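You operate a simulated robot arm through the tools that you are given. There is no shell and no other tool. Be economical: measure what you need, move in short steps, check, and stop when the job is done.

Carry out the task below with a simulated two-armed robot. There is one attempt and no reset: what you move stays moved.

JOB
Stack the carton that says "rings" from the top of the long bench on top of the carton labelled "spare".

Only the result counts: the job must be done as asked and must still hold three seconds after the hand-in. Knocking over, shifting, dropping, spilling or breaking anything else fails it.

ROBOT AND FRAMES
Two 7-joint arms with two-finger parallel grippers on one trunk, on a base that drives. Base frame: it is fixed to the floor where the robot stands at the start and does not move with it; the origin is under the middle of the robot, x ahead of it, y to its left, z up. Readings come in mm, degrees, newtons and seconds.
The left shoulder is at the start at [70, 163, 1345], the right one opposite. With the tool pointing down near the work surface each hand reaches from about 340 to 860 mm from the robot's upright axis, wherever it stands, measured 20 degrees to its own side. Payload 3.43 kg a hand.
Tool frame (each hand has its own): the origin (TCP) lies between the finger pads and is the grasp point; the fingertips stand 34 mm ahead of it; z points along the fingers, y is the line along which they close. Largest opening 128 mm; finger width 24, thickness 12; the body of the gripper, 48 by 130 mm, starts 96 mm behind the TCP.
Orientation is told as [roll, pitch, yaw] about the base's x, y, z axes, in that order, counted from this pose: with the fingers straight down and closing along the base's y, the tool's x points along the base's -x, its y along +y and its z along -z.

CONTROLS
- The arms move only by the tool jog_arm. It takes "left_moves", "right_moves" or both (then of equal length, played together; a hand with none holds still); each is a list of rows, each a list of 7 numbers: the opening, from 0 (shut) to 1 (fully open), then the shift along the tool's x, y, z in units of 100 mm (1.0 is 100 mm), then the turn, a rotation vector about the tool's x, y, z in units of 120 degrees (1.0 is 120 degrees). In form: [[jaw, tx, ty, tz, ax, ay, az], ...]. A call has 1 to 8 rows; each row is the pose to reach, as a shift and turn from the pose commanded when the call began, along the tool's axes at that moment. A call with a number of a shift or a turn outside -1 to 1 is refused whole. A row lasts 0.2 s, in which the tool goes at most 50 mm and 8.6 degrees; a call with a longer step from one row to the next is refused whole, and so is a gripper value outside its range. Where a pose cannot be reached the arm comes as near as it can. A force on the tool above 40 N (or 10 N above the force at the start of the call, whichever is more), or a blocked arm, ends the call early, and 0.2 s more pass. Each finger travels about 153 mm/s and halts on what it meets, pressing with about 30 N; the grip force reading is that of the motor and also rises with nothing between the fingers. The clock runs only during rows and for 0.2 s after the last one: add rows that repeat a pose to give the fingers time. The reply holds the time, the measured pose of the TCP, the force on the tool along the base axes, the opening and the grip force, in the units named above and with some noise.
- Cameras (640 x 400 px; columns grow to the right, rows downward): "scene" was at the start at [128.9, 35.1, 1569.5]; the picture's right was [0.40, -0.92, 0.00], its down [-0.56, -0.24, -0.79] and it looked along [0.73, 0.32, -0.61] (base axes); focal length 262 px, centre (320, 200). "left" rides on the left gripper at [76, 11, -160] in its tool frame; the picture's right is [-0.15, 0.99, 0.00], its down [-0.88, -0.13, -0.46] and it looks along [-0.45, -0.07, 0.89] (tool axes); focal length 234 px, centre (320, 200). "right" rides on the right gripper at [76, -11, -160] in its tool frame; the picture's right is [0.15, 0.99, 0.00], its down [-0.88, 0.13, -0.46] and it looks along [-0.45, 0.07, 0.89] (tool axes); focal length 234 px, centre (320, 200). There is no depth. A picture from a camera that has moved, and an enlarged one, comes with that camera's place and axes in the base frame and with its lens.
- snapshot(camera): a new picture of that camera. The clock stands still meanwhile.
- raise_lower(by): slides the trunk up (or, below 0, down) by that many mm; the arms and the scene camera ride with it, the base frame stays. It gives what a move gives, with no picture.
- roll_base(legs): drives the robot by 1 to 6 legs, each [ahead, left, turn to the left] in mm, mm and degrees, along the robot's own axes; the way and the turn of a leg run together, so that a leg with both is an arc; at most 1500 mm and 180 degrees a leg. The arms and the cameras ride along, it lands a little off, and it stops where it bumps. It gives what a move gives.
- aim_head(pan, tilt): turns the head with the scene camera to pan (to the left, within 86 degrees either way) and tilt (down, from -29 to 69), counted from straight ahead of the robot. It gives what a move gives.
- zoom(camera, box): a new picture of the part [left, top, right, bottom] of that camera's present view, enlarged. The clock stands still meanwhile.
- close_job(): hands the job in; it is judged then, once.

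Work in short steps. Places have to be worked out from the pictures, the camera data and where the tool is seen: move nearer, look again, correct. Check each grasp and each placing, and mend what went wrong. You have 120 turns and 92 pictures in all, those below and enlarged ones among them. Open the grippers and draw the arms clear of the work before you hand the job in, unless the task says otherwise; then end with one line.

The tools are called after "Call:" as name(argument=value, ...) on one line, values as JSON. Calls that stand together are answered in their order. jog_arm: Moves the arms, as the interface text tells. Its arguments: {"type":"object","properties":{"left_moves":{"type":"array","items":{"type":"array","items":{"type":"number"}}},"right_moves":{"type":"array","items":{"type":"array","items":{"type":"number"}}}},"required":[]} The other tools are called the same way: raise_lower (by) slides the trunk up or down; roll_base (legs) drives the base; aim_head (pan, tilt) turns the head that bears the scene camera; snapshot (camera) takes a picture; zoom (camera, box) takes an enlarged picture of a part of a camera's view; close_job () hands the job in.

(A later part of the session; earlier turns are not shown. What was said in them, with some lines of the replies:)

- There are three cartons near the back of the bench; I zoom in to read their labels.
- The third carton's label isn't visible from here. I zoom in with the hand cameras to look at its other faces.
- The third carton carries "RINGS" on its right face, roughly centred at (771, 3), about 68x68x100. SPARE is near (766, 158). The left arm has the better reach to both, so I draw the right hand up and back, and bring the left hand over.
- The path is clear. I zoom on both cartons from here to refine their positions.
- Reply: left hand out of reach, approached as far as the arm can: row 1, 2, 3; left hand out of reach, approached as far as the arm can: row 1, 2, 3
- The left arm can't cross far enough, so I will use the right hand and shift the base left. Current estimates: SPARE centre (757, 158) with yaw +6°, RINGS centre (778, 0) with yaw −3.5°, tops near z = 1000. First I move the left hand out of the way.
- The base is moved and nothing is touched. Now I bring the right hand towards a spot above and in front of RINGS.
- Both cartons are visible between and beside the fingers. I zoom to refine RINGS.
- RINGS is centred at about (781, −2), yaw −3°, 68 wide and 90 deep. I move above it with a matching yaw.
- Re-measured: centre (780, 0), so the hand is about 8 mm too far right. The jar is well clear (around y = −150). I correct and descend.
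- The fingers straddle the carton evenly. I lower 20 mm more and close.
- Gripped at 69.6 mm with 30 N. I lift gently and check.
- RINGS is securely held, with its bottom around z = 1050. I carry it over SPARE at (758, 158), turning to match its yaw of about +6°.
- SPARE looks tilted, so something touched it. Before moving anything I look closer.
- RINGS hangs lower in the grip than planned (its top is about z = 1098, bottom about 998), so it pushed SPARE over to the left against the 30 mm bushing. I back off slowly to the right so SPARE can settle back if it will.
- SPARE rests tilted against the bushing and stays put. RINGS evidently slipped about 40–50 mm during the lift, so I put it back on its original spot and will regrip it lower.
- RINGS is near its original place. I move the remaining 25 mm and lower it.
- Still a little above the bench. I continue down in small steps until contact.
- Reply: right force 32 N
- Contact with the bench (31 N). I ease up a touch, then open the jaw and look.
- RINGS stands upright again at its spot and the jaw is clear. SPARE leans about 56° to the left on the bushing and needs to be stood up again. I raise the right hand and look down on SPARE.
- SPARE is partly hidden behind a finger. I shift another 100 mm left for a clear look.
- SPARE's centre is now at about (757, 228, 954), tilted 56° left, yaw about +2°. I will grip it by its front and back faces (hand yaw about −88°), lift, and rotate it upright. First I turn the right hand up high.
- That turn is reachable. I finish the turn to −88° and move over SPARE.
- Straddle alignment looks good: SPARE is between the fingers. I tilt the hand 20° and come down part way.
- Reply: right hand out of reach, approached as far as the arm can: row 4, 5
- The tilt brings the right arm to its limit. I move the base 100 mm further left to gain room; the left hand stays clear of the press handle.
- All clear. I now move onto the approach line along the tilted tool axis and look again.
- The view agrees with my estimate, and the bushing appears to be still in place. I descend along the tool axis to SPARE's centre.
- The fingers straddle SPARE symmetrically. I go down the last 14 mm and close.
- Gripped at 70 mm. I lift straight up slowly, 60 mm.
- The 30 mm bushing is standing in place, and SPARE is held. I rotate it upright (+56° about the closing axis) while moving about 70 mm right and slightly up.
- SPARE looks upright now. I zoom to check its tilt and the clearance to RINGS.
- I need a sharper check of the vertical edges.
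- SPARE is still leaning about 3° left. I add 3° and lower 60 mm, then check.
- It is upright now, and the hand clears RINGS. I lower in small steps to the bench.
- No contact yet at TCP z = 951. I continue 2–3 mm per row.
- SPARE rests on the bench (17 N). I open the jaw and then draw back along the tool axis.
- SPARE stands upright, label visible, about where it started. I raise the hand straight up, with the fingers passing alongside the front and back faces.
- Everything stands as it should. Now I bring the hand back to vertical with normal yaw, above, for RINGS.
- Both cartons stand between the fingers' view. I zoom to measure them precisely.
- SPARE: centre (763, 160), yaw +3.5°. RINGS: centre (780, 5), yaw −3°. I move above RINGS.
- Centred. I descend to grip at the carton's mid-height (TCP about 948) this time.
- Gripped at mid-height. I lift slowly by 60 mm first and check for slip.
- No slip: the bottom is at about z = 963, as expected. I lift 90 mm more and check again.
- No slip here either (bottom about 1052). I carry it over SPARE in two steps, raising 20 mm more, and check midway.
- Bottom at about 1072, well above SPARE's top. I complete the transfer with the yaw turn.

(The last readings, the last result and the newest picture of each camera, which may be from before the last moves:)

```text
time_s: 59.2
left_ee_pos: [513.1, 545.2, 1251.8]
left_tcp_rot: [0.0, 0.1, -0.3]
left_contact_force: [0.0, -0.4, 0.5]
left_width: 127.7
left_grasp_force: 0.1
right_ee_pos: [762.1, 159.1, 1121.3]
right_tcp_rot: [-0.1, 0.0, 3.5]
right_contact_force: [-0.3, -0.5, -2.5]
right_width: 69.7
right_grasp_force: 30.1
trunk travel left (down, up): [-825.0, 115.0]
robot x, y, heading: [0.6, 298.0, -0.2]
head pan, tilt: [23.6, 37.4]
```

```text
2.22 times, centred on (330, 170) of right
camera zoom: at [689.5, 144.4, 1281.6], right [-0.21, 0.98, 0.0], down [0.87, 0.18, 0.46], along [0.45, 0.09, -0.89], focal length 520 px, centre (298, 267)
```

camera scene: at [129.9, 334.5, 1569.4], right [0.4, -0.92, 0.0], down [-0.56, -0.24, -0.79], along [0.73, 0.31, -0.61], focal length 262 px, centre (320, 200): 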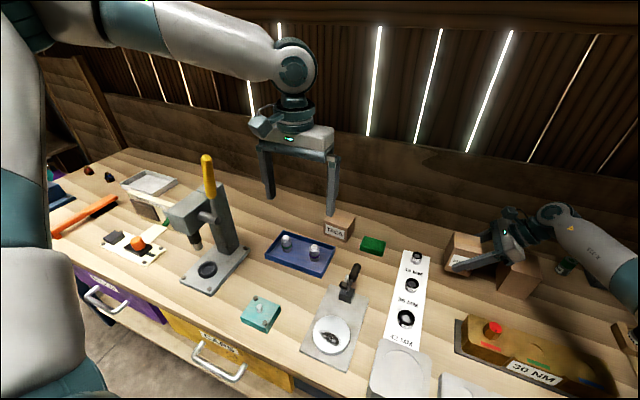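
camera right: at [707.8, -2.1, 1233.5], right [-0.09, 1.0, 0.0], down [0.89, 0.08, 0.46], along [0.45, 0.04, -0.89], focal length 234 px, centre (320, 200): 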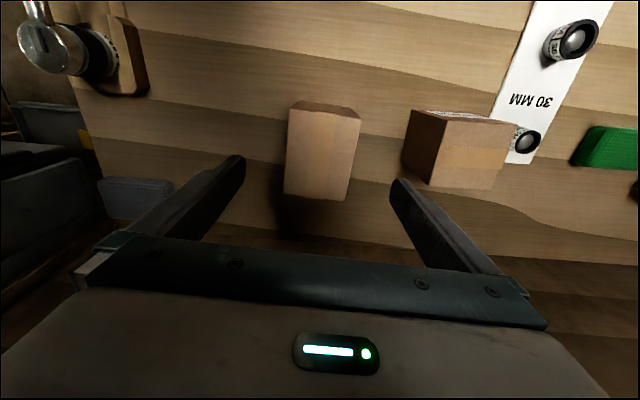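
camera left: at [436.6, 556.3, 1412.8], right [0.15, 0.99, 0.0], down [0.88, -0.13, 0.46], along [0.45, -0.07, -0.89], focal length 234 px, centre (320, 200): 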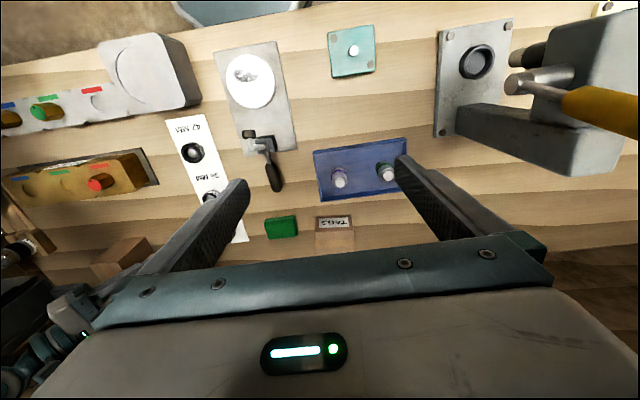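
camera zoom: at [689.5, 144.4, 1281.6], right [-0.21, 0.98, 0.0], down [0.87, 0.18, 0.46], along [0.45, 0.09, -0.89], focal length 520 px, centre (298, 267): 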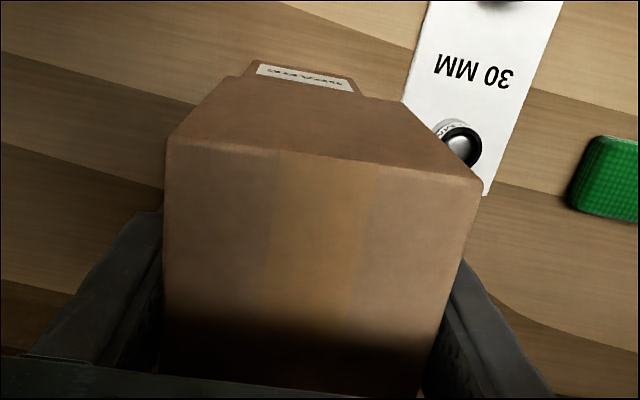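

Alignment is good: RINGS' bottom is centred at y ≈ 158 over SPARE's top, with about 72 mm to go. I lower 58 mm and check.

Call:
jog_arm(right_moves=[[0.2, 0, 0.01, 0.1, 0, 0, 0], [0.2, 0, 0.01, 0.2, 0, 0, 0], [0.2, 0, 0.01, 0.3, 0, 0, 0], [0.2, 0, 0.01, 0.4, 0, 0, 0], [0.2, 0, 0.01, 0.48, 0, 0, 0], [0.2, 0, 0.01, 0.55, 0, 0, 0], [0.2, 0, 0.01, 0.58, 0, 0, 0]])

Call:
zoom(camera="scene", box=[420, 180, 540, 280])

```text
time_s: 60.8
left_ee_pos: [514.8, 545.2, 1251.6]
left_tcp_rot: [0.0, 0.0, -0.3]
left_contact_force: [-0.3, -0.4, -0.1]
left_width: 128.0
left_grasp_force: 0.0
right_ee_pos: [763.2, 160.3, 1060.8]
right_tcp_rot: [-0.1, 0.0, 3.5]
right_contact_force: [0.5, 0.9, -2.2]
right_width: 69.8
right_grasp_force: 30.0
trunk travel left (down, up): [-825.0, 115.0]
robot x, y, heading: [2.0, 300.4, -0.4]
head pan, tilt: [23.6, 37.4]
```

```text
4.00 times, centred on (480, 230) of scene
camera zoom: at [130.1, 334.3, 1569.4], right [0.4, -0.92, 0.0], down [-0.56, -0.24, -0.79], along [0.73, 0.31, -0.61], focal length 1047 px, centre (-320, 80)
```

zoom: 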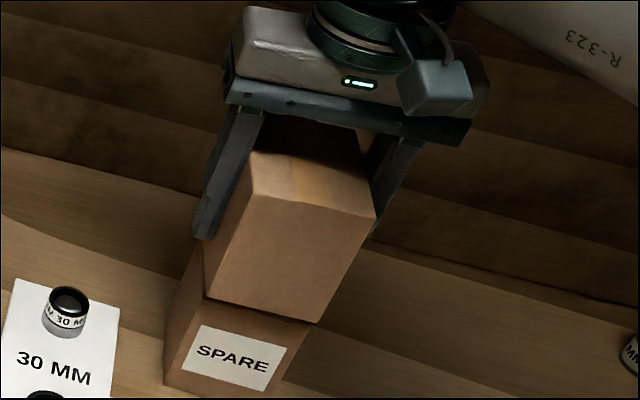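

Well aligned, with about 12 mm left. I lower 2 mm per row to contact.

Call:
jog_arm(right_moves=[[0.2, 0, 0, 0.03, 0, 0, 0], [0.2, 0, 0, 0.05, 0, 0, 0], [0.2, 0, 0, 0.07, 0, 0, 0], [0.2, 0, 0, 0.09, 0, 0, 0], [0.2, 0, 0, 0.1, 0, 0, 0], [0.2, 0, 0, 0.11, 0, 0, 0], [0.2, 0, 0, 0.12, 0, 0, 0]])

```text
time_s: 62.4
left_ee_pos: [512.3, 545.8, 1252.6]
left_tcp_rot: [0.0, -0.1, -0.3]
left_contact_force: [-0.8, -1.2, 0.2]
left_width: 128.3
left_grasp_force: 0.1
right_ee_pos: [763.6, 161.3, 1050.9]
right_tcp_rot: [-0.1, 0.0, 3.5]
right_contact_force: [0.5, -0.8, -1.7]
right_width: 69.8
right_grasp_force: 30.7
trunk travel left (down, up): [-825.0, 115.0]
robot x, y, heading: [1.0, 303.8, -0.4]
head pan, tilt: [23.6, 37.4]
```

No contact yet at 1051. I continue in 1 mm steps.

Call:
jog_arm(right_moves=[[0.2, 0, 0, 0.01, 0, 0, 0], [0.2, 0, 0, 0.02, 0, 0, 0], [0.2, 0, 0, 0.03, 0, 0, 0], [0.2, 0, 0, 0.04, 0, 0, 0]])

```text
time_s: 63.4
left_ee_pos: [511.5, 544.9, 1253.4]
left_tcp_rot: [0.1, -0.2, -0.2]
left_contact_force: [-0.2, -0.7, -0.1]
left_width: 128.0
left_grasp_force: 0.1
right_ee_pos: [762.9, 161.3, 1049.1]
right_tcp_rot: [0.1, -0.3, 3.4]
right_contact_force: [3.9, -2.4, 17.6]
right_width: 69.9
right_grasp_force: 30.2
trunk travel left (down, up): [-825.0, 115.0]
robot x, y, heading: [1.3, 299.1, -0.6]
head pan, tilt: [23.6, 37.4]
```

Contact at 18 N. I ease the pressure by 1 mm and open slowly.

Call:
jog_arm(right_moves=[[0.2, 0, 0, -0.012, 0, 0, 0], [0.5, 0, 0, -0.012, 0, 0, 0], [0.6, 0, 0, -0.012, 0, 0, 0], [0.75, 0, 0, -0.012, 0, 0, 0], [1, 0, 0, -0.012, 0, 0, 0], [1, 0, 0, -0.012, 0, 0, 0]])

Call:
zoom(camera="scene", box=[420, 180, 540, 280])

Call:
zoom(camera="right", box=[200, 60, 460, 260])

```text
time_s: 64.8
left_ee_pos: [512.7, 546.1, 1253.3]
left_tcp_rot: [-0.1, 0.0, -0.3]
left_contact_force: [0.5, 0.3, 0.4]
left_width: 127.6
left_grasp_force: 0.0
right_ee_pos: [763.8, 160.3, 1046.2]
right_tcp_rot: [0.1, 0.1, 3.4]
right_contact_force: [-0.8, 0.1, -0.7]
right_width: 128.1
right_grasp_force: 0.1
trunk travel left (down, up): [-825.0, 115.0]
robot x, y, heading: [-0.3, 301.2, -0.3]
head pan, tilt: [23.6, 37.4]
```

```text
4.00 times, centred on (480, 230) of scene
camera zoom: at [129.9, 334.3, 1569.4], right [0.4, -0.92, 0.0], down [-0.56, -0.24, -0.79], along [0.73, 0.31, -0.61], focal length 1047 px, centre (-320, 80)
```

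zoom: 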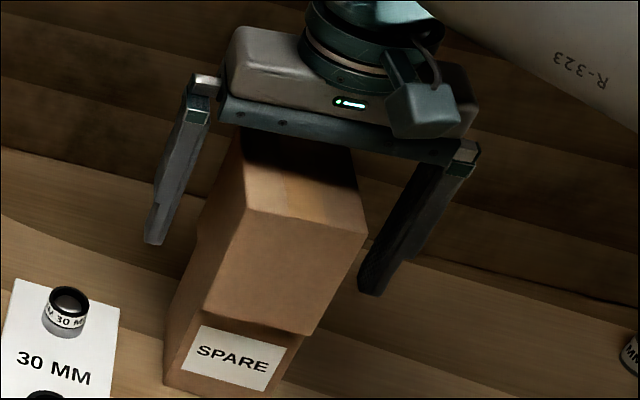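

```text
2.00 times, centred on (330, 160) of right
camera zoom: at [689.9, 144.8, 1207.6], right [-0.21, 0.98, 0.0], down [0.87, 0.18, 0.46], along [0.45, 0.09, -0.89], focal length 468 px, centre (300, 280)
```

zoom: 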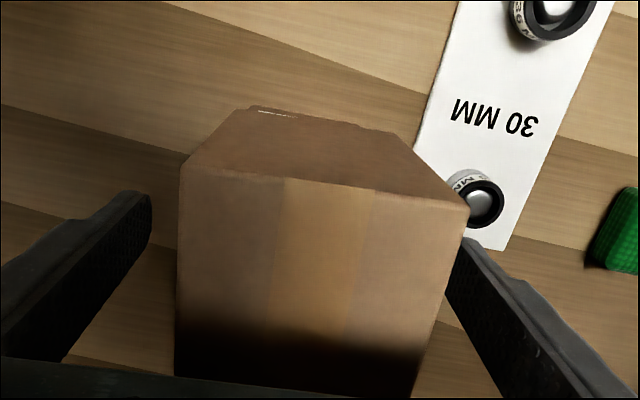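

RINGS stands on SPARE, released. I raise the hand straight up and draw back.

Call:
jog_arm(right_moves=[[1, 0, 0, -0.1, 0, 0, 0], [1, 0, 0, -0.3, 0, 0, 0], [1, 0, 0, -0.55, 0, 0, 0], [1, 0, 0, -0.8, 0, 0, 0], [1, 0, 0, -1, 0, 0, 0]])

Call:
jog_arm(right_moves=[[1, 0, 0, -0.3, 0, 0, 0], [1, 0.2, 0, -0.5, 0, 0, 0], [1, 0.5, 0, -0.6, 0, 0, 0], [1, 0.8, 0, -0.7, 0, 0, 0], [1, 1, 0, -0.7, 0, 0, 0]])

Call:
jog_arm(right_moves=[[1, 0.3, -0.2, 0, 0, 0, 0], [1, 0.6, -0.4, 0, 0, 0, 0], [1, 0.9, -0.6, 0, 0, 0, 0]])

Call:
snapshot(camera="scene")

Call:
zoom(camera="scene", box=[380, 160, 580, 310])

```text
time_s: 66.0
left_ee_pos: [512.2, 546.1, 1252.0]
left_tcp_rot: [0.0, 0.1, -0.3]
left_contact_force: [0.4, 0.6, 0.2]
left_width: 128.1
left_grasp_force: 0.0
right_ee_pos: [762.7, 161.5, 1146.9]
right_tcp_rot: [0.1, 0.0, 3.6]
right_contact_force: [-0.4, 0.3, 0.5]
right_width: 128.1
right_grasp_force: 0.0
trunk travel left (down, up): [-825.0, 115.0]
robot x, y, heading: [-1.1, 300.5, -0.1]
head pan, tilt: [23.6, 37.4]
```

```text
time_s: 67.2
left_ee_pos: [512.5, 546.6, 1252.9]
left_tcp_rot: [0.1, -0.1, -0.3]
left_contact_force: [-0.2, 0.2, 0.4]
left_width: 128.0
left_grasp_force: 0.1
right_ee_pos: [662.2, 154.5, 1217.4]
right_tcp_rot: [-0.1, 0.0, 3.5]
right_contact_force: [-0.2, 0.0, -0.1]
right_width: 128.0
right_grasp_force: 0.0
trunk travel left (down, up): [-825.0, 115.0]
robot x, y, heading: [0.6, 300.5, -0.4]
head pan, tilt: [23.6, 37.4]
```

```text
time_s: 68.0
left_ee_pos: [513.2, 544.6, 1253.7]
left_tcp_rot: [0.2, -0.2, -0.1]
left_contact_force: [-1.1, -0.4, -0.3]
left_width: 128.0
left_grasp_force: 0.0
right_ee_pos: [576.5, 89.3, 1219.1]
right_tcp_rot: [-0.1, -0.1, 3.5]
right_contact_force: [-0.4, -0.2, 0.5]
right_width: 128.2
right_grasp_force: 0.0
trunk travel left (down, up): [-825.0, 115.0]
robot x, y, heading: [0.2, 303.3, -0.1]
head pan, tilt: [23.6, 37.4]
```

```text
22 pictures are left
camera scene: at [129.0, 333.2, 1569.6], right [0.4, -0.92, 0.0], down [-0.56, -0.24, -0.79], along [0.73, 0.32, -0.61], focal length 262 px, centre (320, 200)
```

scene: 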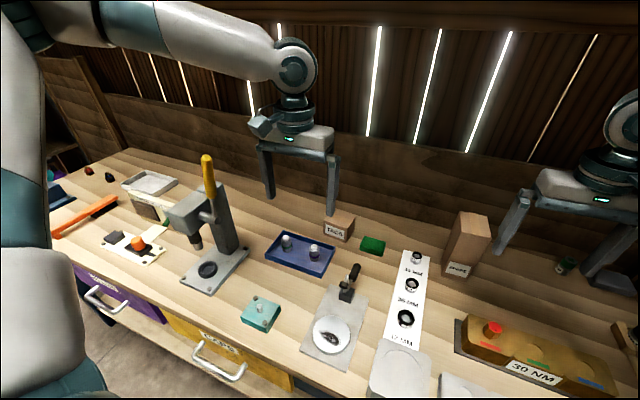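

```text
2.67 times, centred on (480, 235) of scene
camera zoom: at [129.0, 333.2, 1569.6], right [0.4, -0.92, 0.0], down [-0.56, -0.24, -0.79], along [0.73, 0.32, -0.61], focal length 698 px, centre (-107, 107)
```

zoom: 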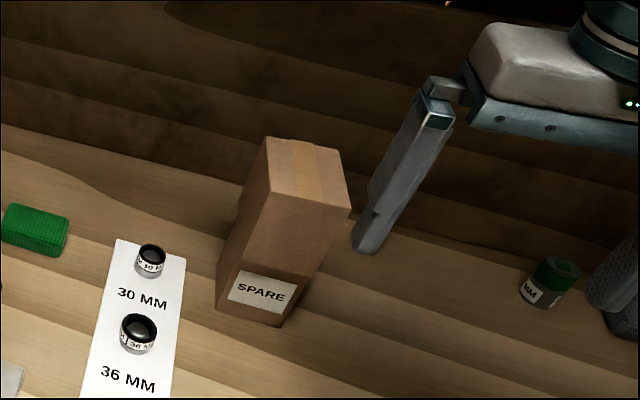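

The stack stands squarely, the bushings and the other items are in place, and both hands are open and clear. I hand in.

Call:
close_job()

```text
The job is handed in.
```

The "rings" carton now stands squarely on top of the "spare" carton, both hands are open and clear, and the job is handed in. On the first try "rings" slipped in the grip and tipped "spare" against the 30 mm bushing. I stood "spare" back up close to its original spot (about 6 mm off by my measurements), and the bushing looks to be in place.
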